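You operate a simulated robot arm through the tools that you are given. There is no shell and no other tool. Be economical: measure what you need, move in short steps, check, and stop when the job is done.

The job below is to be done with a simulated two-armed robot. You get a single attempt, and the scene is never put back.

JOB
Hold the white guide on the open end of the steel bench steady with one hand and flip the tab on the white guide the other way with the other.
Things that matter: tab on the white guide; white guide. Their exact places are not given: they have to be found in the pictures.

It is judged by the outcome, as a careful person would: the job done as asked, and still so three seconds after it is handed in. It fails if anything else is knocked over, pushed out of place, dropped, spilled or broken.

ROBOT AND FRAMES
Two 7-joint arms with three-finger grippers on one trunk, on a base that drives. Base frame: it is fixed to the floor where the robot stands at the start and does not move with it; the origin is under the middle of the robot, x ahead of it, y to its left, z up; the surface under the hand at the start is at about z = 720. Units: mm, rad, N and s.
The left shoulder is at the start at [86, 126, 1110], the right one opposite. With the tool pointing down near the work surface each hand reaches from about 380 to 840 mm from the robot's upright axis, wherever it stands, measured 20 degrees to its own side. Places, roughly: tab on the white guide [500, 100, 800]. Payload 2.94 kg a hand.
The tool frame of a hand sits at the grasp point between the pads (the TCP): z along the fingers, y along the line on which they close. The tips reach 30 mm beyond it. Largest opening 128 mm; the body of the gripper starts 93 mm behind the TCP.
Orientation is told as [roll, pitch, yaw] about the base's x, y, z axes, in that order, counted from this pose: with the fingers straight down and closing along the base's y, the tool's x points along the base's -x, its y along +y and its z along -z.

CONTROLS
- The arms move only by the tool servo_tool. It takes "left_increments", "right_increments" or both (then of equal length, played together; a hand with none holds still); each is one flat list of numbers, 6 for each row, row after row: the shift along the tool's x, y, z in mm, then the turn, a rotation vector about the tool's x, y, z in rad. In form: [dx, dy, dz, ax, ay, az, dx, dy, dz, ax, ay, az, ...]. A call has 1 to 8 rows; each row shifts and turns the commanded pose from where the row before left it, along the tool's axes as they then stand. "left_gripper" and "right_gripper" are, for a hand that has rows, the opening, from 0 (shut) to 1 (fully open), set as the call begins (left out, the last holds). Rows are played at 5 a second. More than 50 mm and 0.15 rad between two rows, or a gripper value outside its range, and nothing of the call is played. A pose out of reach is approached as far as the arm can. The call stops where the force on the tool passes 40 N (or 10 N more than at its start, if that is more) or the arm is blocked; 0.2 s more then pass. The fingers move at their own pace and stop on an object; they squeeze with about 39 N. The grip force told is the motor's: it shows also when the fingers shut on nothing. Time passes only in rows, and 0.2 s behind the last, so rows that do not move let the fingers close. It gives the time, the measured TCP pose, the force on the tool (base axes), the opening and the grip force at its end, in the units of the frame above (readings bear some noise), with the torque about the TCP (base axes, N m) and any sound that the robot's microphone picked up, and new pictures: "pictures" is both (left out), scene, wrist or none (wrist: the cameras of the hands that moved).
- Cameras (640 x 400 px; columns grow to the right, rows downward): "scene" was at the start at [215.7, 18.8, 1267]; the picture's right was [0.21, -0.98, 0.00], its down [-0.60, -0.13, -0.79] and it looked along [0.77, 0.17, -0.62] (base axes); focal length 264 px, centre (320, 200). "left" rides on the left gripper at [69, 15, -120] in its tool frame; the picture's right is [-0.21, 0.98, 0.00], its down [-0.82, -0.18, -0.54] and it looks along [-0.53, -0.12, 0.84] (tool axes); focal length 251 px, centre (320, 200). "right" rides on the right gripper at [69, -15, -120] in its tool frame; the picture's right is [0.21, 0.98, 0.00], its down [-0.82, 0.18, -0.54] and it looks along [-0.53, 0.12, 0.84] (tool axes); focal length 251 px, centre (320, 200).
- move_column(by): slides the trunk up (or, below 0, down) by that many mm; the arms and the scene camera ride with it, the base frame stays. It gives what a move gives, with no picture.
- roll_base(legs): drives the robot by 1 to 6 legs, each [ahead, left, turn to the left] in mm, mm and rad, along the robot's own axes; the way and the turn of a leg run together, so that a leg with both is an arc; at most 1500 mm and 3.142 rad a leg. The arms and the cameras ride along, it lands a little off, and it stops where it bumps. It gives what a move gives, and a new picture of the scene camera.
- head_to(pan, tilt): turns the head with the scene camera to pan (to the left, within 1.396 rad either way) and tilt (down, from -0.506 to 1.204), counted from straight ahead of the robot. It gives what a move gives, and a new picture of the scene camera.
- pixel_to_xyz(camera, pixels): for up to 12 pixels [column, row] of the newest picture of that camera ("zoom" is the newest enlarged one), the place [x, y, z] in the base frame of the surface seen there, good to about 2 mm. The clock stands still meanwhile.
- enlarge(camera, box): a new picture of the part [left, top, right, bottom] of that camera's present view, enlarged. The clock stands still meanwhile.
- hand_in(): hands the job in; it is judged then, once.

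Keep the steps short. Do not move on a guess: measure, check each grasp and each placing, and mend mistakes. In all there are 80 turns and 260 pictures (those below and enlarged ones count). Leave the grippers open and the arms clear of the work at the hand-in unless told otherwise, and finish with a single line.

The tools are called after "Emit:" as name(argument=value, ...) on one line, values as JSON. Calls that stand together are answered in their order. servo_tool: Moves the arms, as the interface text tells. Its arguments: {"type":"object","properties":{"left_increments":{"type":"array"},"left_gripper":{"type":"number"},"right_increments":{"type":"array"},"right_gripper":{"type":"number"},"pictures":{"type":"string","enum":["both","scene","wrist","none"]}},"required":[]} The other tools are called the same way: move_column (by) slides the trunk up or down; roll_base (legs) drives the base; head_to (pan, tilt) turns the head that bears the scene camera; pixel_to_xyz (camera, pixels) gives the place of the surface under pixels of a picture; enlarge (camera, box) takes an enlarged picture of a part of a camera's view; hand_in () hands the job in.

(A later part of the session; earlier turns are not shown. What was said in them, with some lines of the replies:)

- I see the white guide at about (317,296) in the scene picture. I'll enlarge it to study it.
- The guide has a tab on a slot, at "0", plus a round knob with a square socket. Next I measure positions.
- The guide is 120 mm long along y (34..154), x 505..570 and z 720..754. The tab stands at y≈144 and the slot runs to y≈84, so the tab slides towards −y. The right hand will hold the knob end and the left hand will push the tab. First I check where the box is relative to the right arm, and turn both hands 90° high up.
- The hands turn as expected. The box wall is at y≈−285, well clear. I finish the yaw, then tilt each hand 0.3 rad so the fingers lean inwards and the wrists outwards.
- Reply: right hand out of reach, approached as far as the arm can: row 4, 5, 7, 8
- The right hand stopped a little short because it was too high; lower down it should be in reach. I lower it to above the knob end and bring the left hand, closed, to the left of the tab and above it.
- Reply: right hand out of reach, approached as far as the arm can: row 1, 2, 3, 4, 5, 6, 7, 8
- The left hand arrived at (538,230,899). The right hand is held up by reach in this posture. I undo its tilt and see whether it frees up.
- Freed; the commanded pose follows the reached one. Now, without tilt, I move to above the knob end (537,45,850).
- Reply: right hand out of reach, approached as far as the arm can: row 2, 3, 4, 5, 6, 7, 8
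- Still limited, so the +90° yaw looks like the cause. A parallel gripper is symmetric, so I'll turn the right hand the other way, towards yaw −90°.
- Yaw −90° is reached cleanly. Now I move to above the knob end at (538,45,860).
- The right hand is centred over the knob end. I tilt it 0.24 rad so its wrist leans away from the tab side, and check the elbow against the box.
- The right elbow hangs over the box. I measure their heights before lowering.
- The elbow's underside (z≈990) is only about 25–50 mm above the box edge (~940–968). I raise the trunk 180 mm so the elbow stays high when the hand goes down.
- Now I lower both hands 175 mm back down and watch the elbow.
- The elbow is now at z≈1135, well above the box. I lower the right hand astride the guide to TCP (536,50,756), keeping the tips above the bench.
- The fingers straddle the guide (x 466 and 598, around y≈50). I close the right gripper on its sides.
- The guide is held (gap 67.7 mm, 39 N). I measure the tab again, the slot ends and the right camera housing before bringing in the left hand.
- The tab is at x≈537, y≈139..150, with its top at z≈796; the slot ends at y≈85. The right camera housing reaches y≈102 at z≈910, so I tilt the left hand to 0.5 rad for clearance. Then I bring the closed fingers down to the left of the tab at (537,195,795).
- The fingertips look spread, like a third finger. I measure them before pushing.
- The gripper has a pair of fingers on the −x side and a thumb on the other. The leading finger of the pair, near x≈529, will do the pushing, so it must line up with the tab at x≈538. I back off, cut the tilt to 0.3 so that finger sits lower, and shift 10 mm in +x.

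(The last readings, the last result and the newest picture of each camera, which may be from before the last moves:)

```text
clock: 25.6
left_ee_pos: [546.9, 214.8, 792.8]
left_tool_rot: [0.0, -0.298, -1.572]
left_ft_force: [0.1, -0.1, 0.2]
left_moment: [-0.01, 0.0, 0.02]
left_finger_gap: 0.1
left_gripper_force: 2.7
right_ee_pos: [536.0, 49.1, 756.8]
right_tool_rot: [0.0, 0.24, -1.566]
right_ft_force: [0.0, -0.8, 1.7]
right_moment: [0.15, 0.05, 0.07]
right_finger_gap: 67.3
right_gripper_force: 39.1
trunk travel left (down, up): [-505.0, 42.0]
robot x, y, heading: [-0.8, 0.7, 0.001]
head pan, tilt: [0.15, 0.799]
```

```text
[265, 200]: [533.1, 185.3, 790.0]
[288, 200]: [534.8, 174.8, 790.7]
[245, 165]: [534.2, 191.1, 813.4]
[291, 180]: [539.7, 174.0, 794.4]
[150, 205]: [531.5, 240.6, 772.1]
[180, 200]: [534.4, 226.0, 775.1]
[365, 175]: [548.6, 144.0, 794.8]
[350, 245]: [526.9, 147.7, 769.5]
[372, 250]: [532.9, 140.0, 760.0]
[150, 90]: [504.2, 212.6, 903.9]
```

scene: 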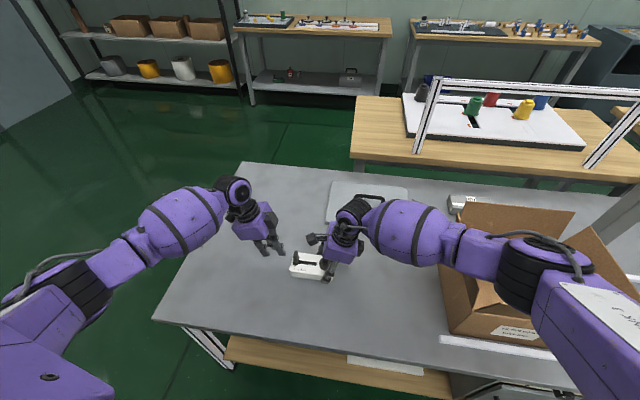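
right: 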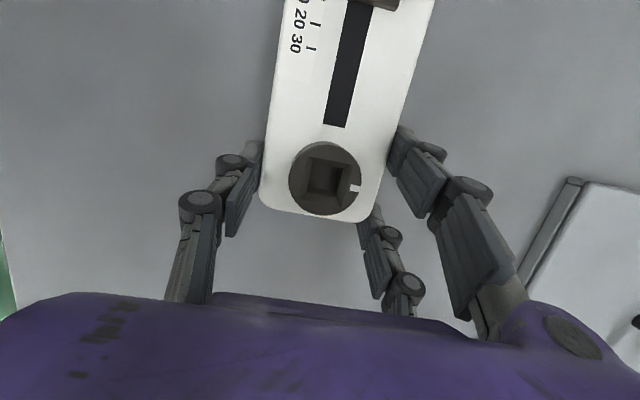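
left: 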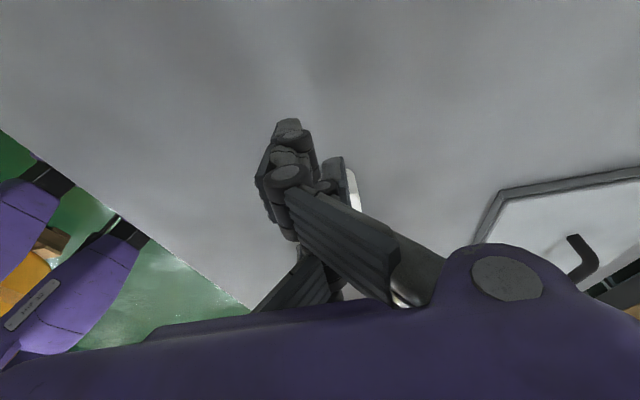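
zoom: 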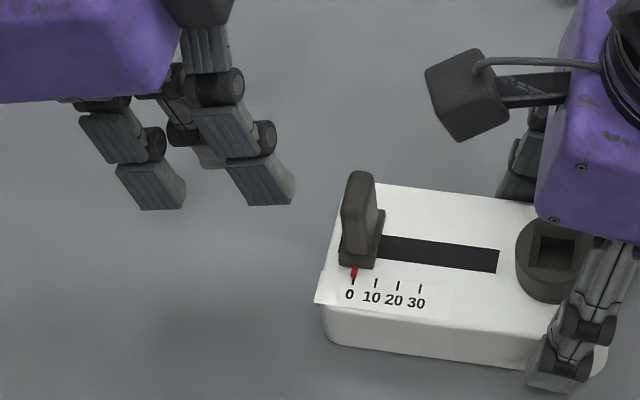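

The leading finger spans x 533..545, with its front edge at y≈174 and its tip at z≈786. I lower 11 mm and approach to just short of the tab (edge at y≈154).

Emit:
servo_tool(left_increments=[-8, -0.5, 8.2, 0, 0, 0, -8, -0.5, 8.2, 0, 0, 0], pictures="none")

Emit:
enlarge(camera="scene", box=[250, 225, 330, 285])

Emit:
pixel_to_xyz(camera="zoom", pixels=[[310, 225], [325, 225], [335, 215], [330, 200], [215, 225], [205, 230], [365, 175], [350, 245]])

```text
clock: 26.2
left_ee_pos: [546.4, 193.5, 783.4]
left_tool_rot: [0.002, -0.3, -1.57]
left_ft_force: [-1.1, 0.4, -0.8]
left_moment: [0.02, 0.01, -0.01]
left_finger_gap: 0.1
left_gripper_force: 2.4
right_ee_pos: [536.9, 48.6, 755.9]
right_tool_rot: [0.0, 0.241, -1.568]
right_ft_force: [-1.0, -0.9, 2.9]
right_moment: [0.13, 0.02, 0.0]
right_finger_gap: 67.7
right_gripper_force: 39.1
trunk travel left (down, up): [-505.0, 42.0]
robot x, y, heading: [3.5, -3.8, 0.0]
head pan, tilt: [0.15, 0.799]
```

```text
6.67 times, centred on (290, 255) of scene
```

zoom: 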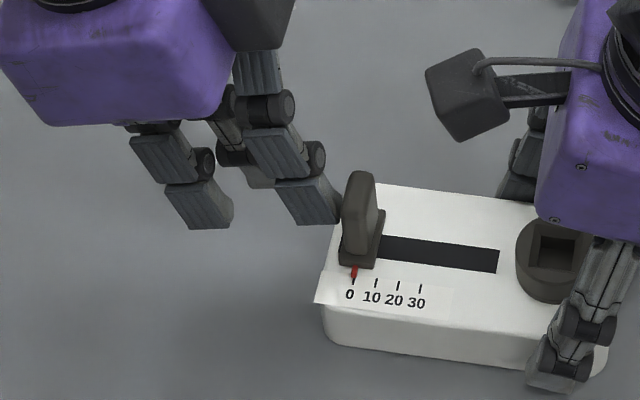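

```text
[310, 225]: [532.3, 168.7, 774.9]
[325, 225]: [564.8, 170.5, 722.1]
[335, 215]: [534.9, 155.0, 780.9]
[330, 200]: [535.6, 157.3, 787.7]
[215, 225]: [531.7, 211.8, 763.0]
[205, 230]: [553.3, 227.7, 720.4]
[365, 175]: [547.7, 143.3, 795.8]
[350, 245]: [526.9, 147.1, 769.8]
```

The leading edge is at y≈154, z 773+. There's a black housing on the −y side of the left hand, so I check its place against the right camera housing.

Emit:
pixel_to_xyz(camera="zoom", pixels=[[280, 20], [290, 5], [240, 30], [260, 45], [285, 30], [430, 75], [440, 100], [480, 55], [470, 130], [500, 90]])

Emit:
enlarge(camera="scene", box=[220, 165, 380, 285])

```text
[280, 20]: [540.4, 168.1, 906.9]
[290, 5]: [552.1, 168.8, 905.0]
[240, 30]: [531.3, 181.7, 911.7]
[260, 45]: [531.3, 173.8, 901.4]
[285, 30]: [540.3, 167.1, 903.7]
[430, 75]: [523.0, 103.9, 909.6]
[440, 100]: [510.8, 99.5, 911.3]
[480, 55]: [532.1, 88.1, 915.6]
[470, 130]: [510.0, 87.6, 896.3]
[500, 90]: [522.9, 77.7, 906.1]
```

```text
3.33 times, centred on (300, 225) of scene
```

zoom: 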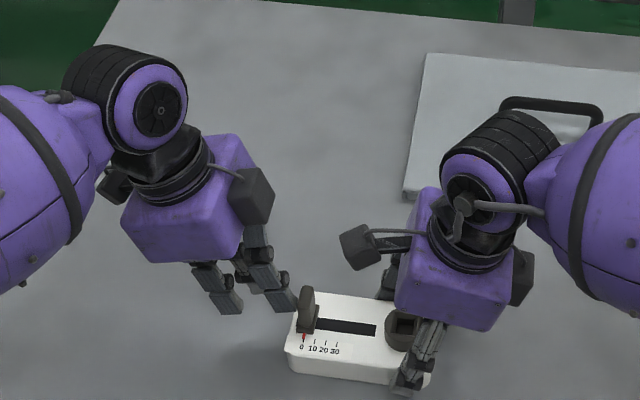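

The left housing (y≥165) and the right camera housing (y≤107) leave about 58 mm, and the push needs about 56 mm. That is too tight. I back off slightly, raise 5 mm and tilt the left hand to 0.42 rad, which gains about 14 mm.

Emit:
servo_tool(left_increments=[6.1, 0, -7.2, 0, 0, 0, 0, 0, 0, 0, -0.06, 0, 0, 0, 0, 0, -0.06, 0], pictures="none")

Emit:
enlarge(camera="scene", box=[240, 205, 336, 277])

Emit:
pixel_to_xyz(camera="zoom", pixels=[[340, 265], [330, 270], [320, 260], [300, 90], [300, 110], [270, 120], [240, 270], [250, 260]])

```text
clock: 27.0
left_ee_pos: [545.9, 201.9, 788.5]
left_tool_rot: [0.001, -0.42, -1.57]
left_ft_force: [-0.7, 0.2, 0.3]
left_moment: [0.0, -0.04, 0.0]
left_finger_gap: 0.2
left_gripper_force: 2.9
right_ee_pos: [535.7, 48.0, 756.8]
right_tool_rot: [0.0, 0.242, -1.568]
right_ft_force: [-1.5, -0.7, 3.4]
right_moment: [-0.18, 0.08, -0.07]
right_finger_gap: 67.5
right_gripper_force: 39.5
trunk travel left (down, up): [-505.0, 42.0]
robot x, y, heading: [-1.5, -0.8, -0.002]
head pan, tilt: [0.15, 0.799]
```

```text
5.56 times, centred on (288, 241) of scene
```

zoom: 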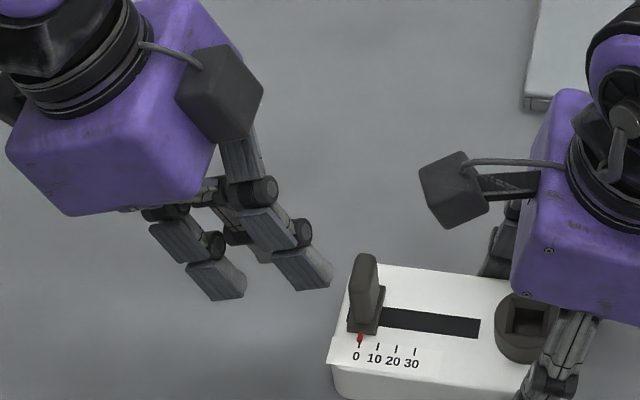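

```text
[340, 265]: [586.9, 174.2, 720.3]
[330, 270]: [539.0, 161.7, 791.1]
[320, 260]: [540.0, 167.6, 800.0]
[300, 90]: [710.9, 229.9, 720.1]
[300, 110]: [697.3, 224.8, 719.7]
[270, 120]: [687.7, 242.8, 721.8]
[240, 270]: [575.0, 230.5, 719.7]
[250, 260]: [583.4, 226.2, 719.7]
```

The lead edge is at y≈161.7 as predicted. I check the housing again, then advance 20 mm in −y (2 mm lower) in small rows. That's about 8 mm of push.

Emit:
pixel_to_xyz(camera="zoom", pixels=[[260, 90], [250, 120], [232, 140], [258, 80], [325, 285], [235, 295]])

Emit:
servo_tool(left_increments=[-4.1, 0, 3.0, 0, 0, 0, -4.1, 0, 3.0, 0, 0, 0, -4.56, 0, 2.04, 0, 0, 0, -4.56, 0, 2.04, 0, 0, 0], pictures="none")

Emit:
enlarge(camera="scene", box=[240, 205, 336, 277])

```text
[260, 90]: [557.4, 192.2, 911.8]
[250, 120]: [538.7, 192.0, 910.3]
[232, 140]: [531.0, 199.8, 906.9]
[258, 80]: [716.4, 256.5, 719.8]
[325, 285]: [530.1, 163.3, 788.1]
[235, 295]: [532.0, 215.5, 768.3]
```

```text
clock: 28.0
left_ee_pos: [545.6, 182.3, 787.0]
left_tool_rot: [0.002, -0.419, -1.571]
left_ft_force: [1.9, 5.3, -0.7]
left_moment: [0.09, -0.03, 0.05]
left_finger_gap: 0.0
left_gripper_force: 2.6
right_ee_pos: [537.7, 46.8, 756.8]
right_tool_rot: [0.002, 0.238, -1.57]
right_ft_force: [-2.0, -6.0, 5.1]
right_moment: [-0.08, -0.03, 0.09]
right_finger_gap: 67.5
right_gripper_force: 39.0
trunk travel left (down, up): [-505.0, 42.0]
robot x, y, heading: [1.7, 1.2, -0.0]
head pan, tilt: [0.15, 0.799]
```

```text
5.56 times, centred on (288, 241) of scene
```

zoom: 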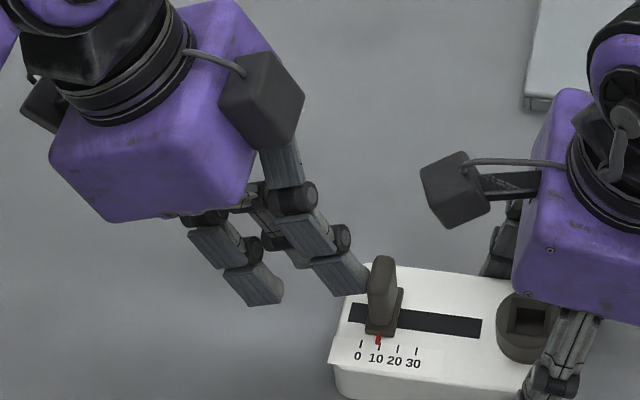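

The tab slides with only about 5 N and now reads ~9. I keep pushing, 30 mm in 5 mm rows.

Emit:
servo_tool(left_increments=[-4.56, 0, 2.04, 0, 0, 0, -4.56, 0, 2.04, 0, 0, 0, -4.56, 0, 2.04, 0, 0, 0, -4.56, 0, 2.04, 0, 0, 0, -4.56, 0, 2.04, 0, 0, 0, -4.56, 0, 2.04, 0, 0, 0], pictures="none")

Emit:
enlarge(camera="scene", box=[240, 205, 336, 277])

```text
clock: 29.4
left_ee_pos: [546.2, 155.0, 786.2]
left_tool_rot: [0.004, -0.416, -1.569]
left_ft_force: [0.9, 30.2, 10.9]
left_moment: [-0.37, 0.06, -0.38]
left_finger_gap: 0.0
left_gripper_force: 3.3
right_ee_pos: [537.4, 45.4, 757.0]
right_tool_rot: [0.004, 0.235, -1.573]
right_ft_force: [-1.6, -24.8, 6.4]
right_moment: [-0.11, 0.04, 0.12]
right_finger_gap: 67.5
right_gripper_force: 39.2
trunk travel left (down, up): [-505.0, 42.0]
robot x, y, heading: [1.1, 1.0, 0.003]
head pan, tilt: [0.15, 0.799]
```

```text
5.56 times, centred on (288, 241) of scene
```

zoom: 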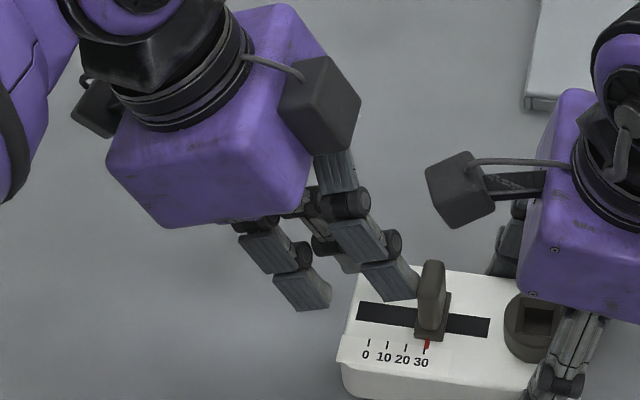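

Force rose to 30 N with the tab reading ~32, so this may be its end stop. I look closer before any more force.

Emit:
enlarge(camera="scene", box=[280, 235, 328, 271])

Emit:
enlarge(camera="right", box=[200, 0, 460, 220])

Emit:
enlarge(camera="left", box=[220, 80, 440, 220])

```text
11.11 times, centred on (304, 253) of scene
```

zoom: 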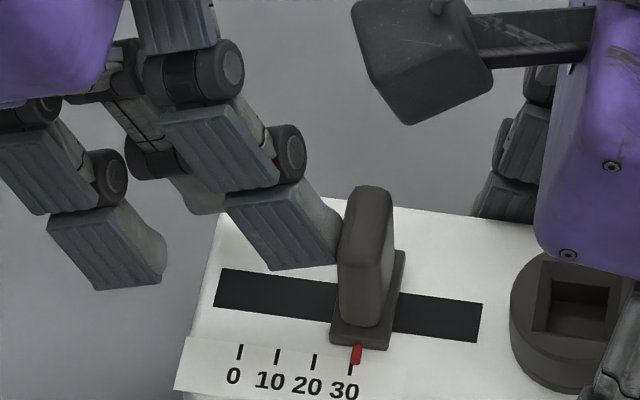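

```text
1.82 times, centred on (330, 110) of right
```

zoom: 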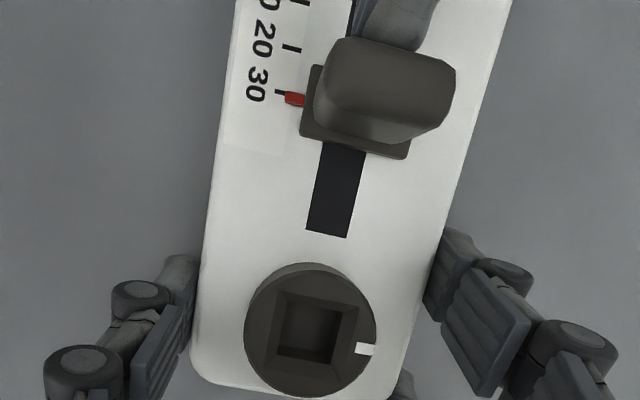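

```text
2.86 times, centred on (330, 150) of left
```

zoom: 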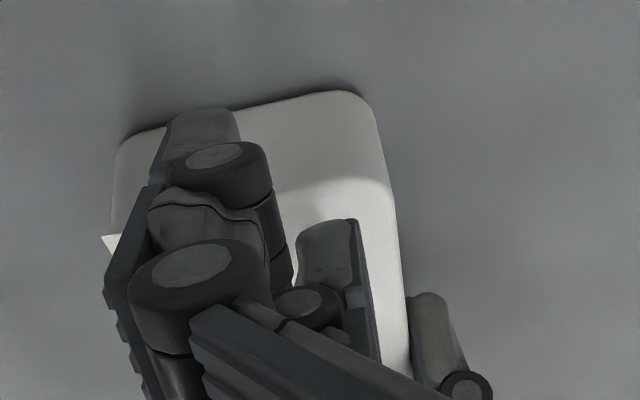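

The pointer reads ~31.5 and the fingers touch only the tab. I push 3 mm more, force-limited, to see whether this is the real stop.

Emit:
servo_tool(left_increments=[-0.91, 0, 0.41, 0, 0, 0, -0.91, 0, 0.41, 0, 0, 0, -0.91, 0, 0.41, 0, 0, 0], pictures="none")

Emit:
enlarge(camera="right", box=[200, 0, 460, 220])

```text
clock: 30.2
left_ee_pos: [545.6, 151.8, 786.6]
left_tool_rot: [0.004, -0.416, -1.569]
left_ft_force: [2.0, 32.7, 13.8]
left_moment: [-0.56, 0.09, -0.33]
left_finger_gap: 0.0
left_gripper_force: 2.8
right_ee_pos: [536.9, 46.0, 757.1]
right_tool_rot: [0.001, 0.238, -1.569]
right_ft_force: [0.7, -26.4, 4.1]
right_moment: [-0.36, -0.11, 0.24]
right_finger_gap: 67.7
right_gripper_force: 38.3
trunk travel left (down, up): [-505.0, 42.0]
robot x, y, heading: [-2.0, 1.7, 0.002]
head pan, tilt: [0.15, 0.799]
```

```text
1.82 times, centred on (330, 110) of right
```

zoom: 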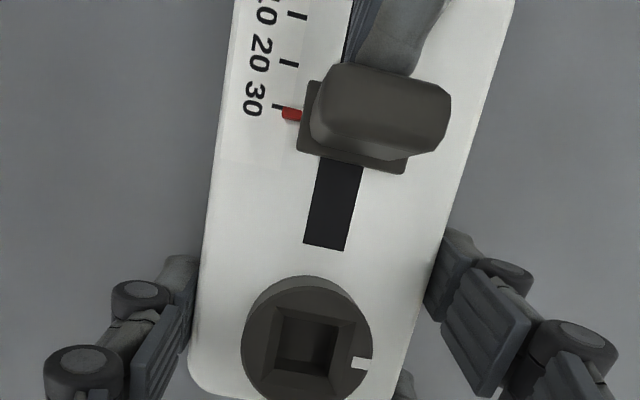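

The pointer stays at ~31.5 and the guide starts to slip in the grip, so this is a hard stop. I back the left hand off 30 mm and see whether the tab stays.

Emit:
servo_tool(left_increments=[9.1, 0, -4.1, 0, 0, 0, 9.1, 0, -4.1, 0, 0, 0, 9.1, 0, -4.1, 0, 0, 0, 9.1, 0, -4.1, 0, 0, 0], pictures="none")

Emit:
enlarge(camera="scene", box=[270, 225, 334, 273])

Emit:
enlarge(camera="right", box=[200, 0, 460, 220])

```text
clock: 31.2
left_ee_pos: [545.6, 187.9, 785.4]
left_tool_rot: [0.0, -0.422, -1.57]
left_ft_force: [-0.1, 0.4, 0.1]
left_moment: [0.0, 0.03, 0.0]
left_finger_gap: 0.0
left_gripper_force: 2.6
right_ee_pos: [536.7, 49.0, 756.7]
right_tool_rot: [0.0, 0.242, -1.567]
right_ft_force: [-0.6, 0.5, -0.8]
right_moment: [-0.18, -0.11, 0.01]
right_finger_gap: 67.4
right_gripper_force: 39.1
trunk travel left (down, up): [-505.0, 42.0]
robot x, y, heading: [-1.0, 1.9, 0.004]
head pan, tilt: [0.15, 0.799]
```

```text
8.33 times, centred on (302, 249) of scene
```

zoom: 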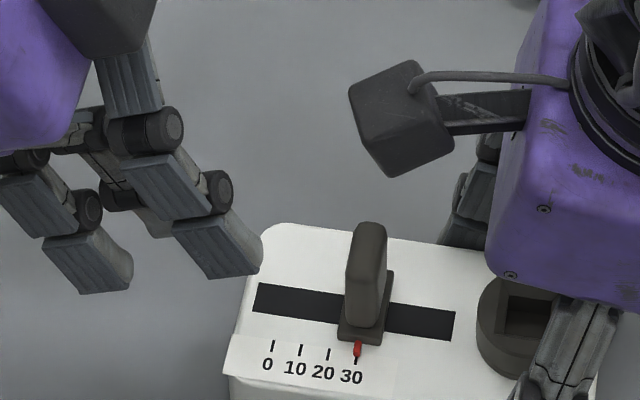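

```text
1.82 times, centred on (330, 110) of right
```

zoom: 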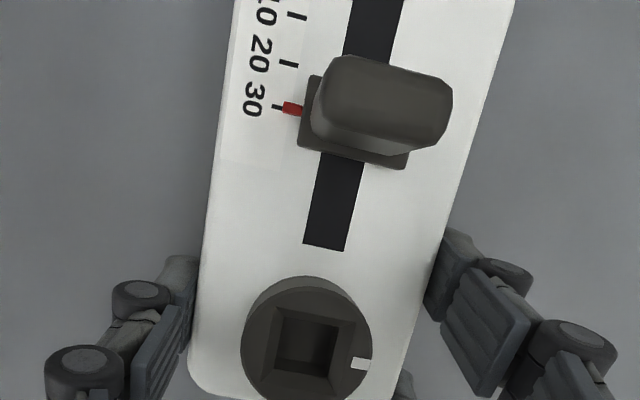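

The tab stays at 30, the far end of its scale and stroke. I lift the left hand away, open the right gripper, then withdraw the right hand along its fingers.

Emit:
servo_tool(left_increments=[9.1, 0, -4.1, 0, 0, 0, 9.1, 0, -4.1, 0, 0, 0, 0, 0, -25, 0, 0, 0, 0, 0, -25, 0, 0, 0, 0, 0, -25, 0, 0, 0, 0, 0, -25, 0, 0, 0], pictures="none")

Emit:
servo_tool(right_increments=[0, 0, 0, 0, 0, 0, 0, 0, 0, 0, 0, 0, 0, 0, 0, 0, 0, 0, 0, 0, 0, 0, 0, 0], right_gripper=1)

```text
clock: 32.6
left_ee_pos: [546.4, 251.3, 876.8]
left_tool_rot: [0.002, -0.419, -1.57]
left_ft_force: [-0.4, -0.3, -0.1]
left_moment: [-0.02, 0.0, 0.05]
left_finger_gap: 0.2
left_gripper_force: 3.1
right_ee_pos: [536.2, 47.9, 755.7]
right_tool_rot: [0.0, 0.239, -1.569]
right_ft_force: [-0.5, 1.0, 2.0]
right_moment: [-0.28, 0.2, -0.02]
right_finger_gap: 67.7
right_gripper_force: 38.7
trunk travel left (down, up): [-505.0, 42.0]
robot x, y, heading: [-1.6, -0.6, 0.0]
head pan, tilt: [0.15, 0.799]
```

```text
clock: 33.6
left_ee_pos: [546.5, 250.6, 877.6]
left_tool_rot: [0.0, -0.42, -1.57]
left_ft_force: [0.1, 0.7, -0.6]
left_moment: [0.01, -0.02, 0.0]
left_finger_gap: 0.0
left_gripper_force: 2.8
right_ee_pos: [536.7, 46.8, 754.9]
right_tool_rot: [0.001, 0.241, -1.567]
right_ft_force: [0.0, 0.0, -0.6]
right_moment: [0.0, 0.0, 0.0]
right_finger_gap: 128.1
right_gripper_force: 0.0
trunk travel left (down, up): [-505.0, 42.0]
robot x, y, heading: [-0.3, -0.0, -0.004]
head pan, tilt: [0.15, 0.799]
```

scene: 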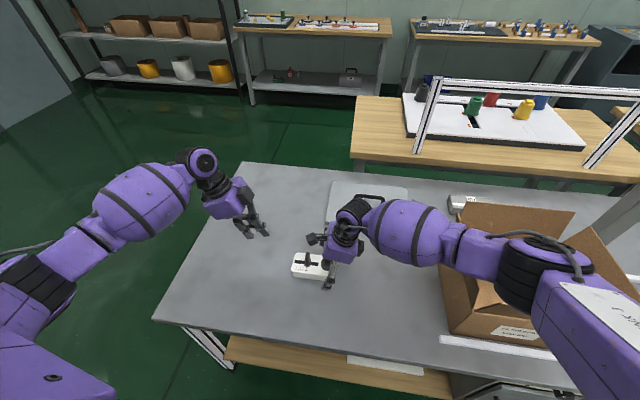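
right: 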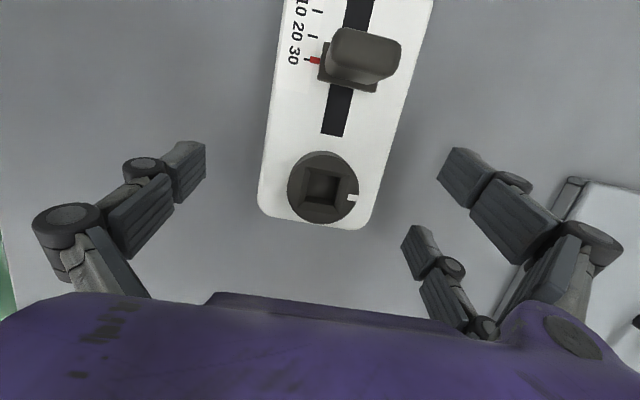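

The right gripper is open and the guide is free. I withdraw the right hand along its fingers, keeping x and moving up, and open the left gripper.

Emit:
servo_tool(right_increments=[2, 0, -20, 0, 0, 0, 4, 0, -25, 0, 0, 0, 4, 0, -25, 0, 0, 0, 4, 0, -25, 0, 0, 0, 4, 0, -25, 0, 0, 0], left_increments=[0, 0, -10, 0, 0, 0, 0, 0, -10, 0, 0, 0, 0, 0, -10, 0, 0, 0, 0, 0, -10, 0, 0, 0, 0, 0, -10, 0, 0, 0], left_gripper=1, pictures="scene")

Emit:
enlarge(camera="scene", box=[270, 225, 350, 285])

```text
clock: 34.8
left_ee_pos: [546.6, 270.7, 923.1]
left_tool_rot: [0.002, -0.42, -1.571]
left_ft_force: [-0.2, 0.2, -0.3]
left_moment: [0.01, 0.01, -0.01]
left_finger_gap: 127.9
left_gripper_force: 0.1
right_ee_pos: [537.8, 37.8, 878.9]
right_tool_rot: [0.001, 0.238, -1.568]
right_ft_force: [-0.3, 0.1, -0.4]
right_moment: [0.01, -0.02, -0.04]
right_finger_gap: 128.0
right_gripper_force: 0.1
trunk travel left (down, up): [-505.0, 42.0]
robot x, y, heading: [0.2, -0.6, -0.005]
head pan, tilt: [0.15, 0.799]
```

scene: 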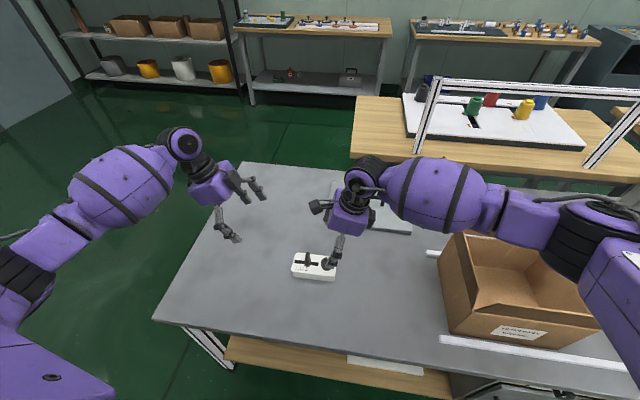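

```text
6.67 times, centred on (310, 255) of scene
```

zoom: 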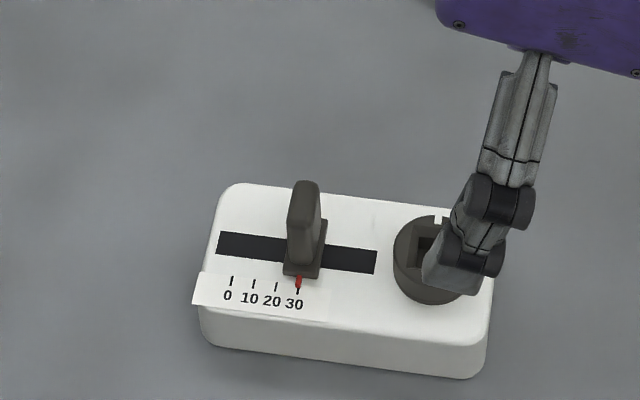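

The tab rests at 30, the guide stands flat, nothing else has moved, and both hands are open and clear. I hand in.

Emit:
hand_in()

```text
The job is handed in.
```

I held the white guide with the right hand and pushed its tab with the left from 0 to the far stop at 30, where it stayed; the guide slipped a few millimetres in the grip at the stop.
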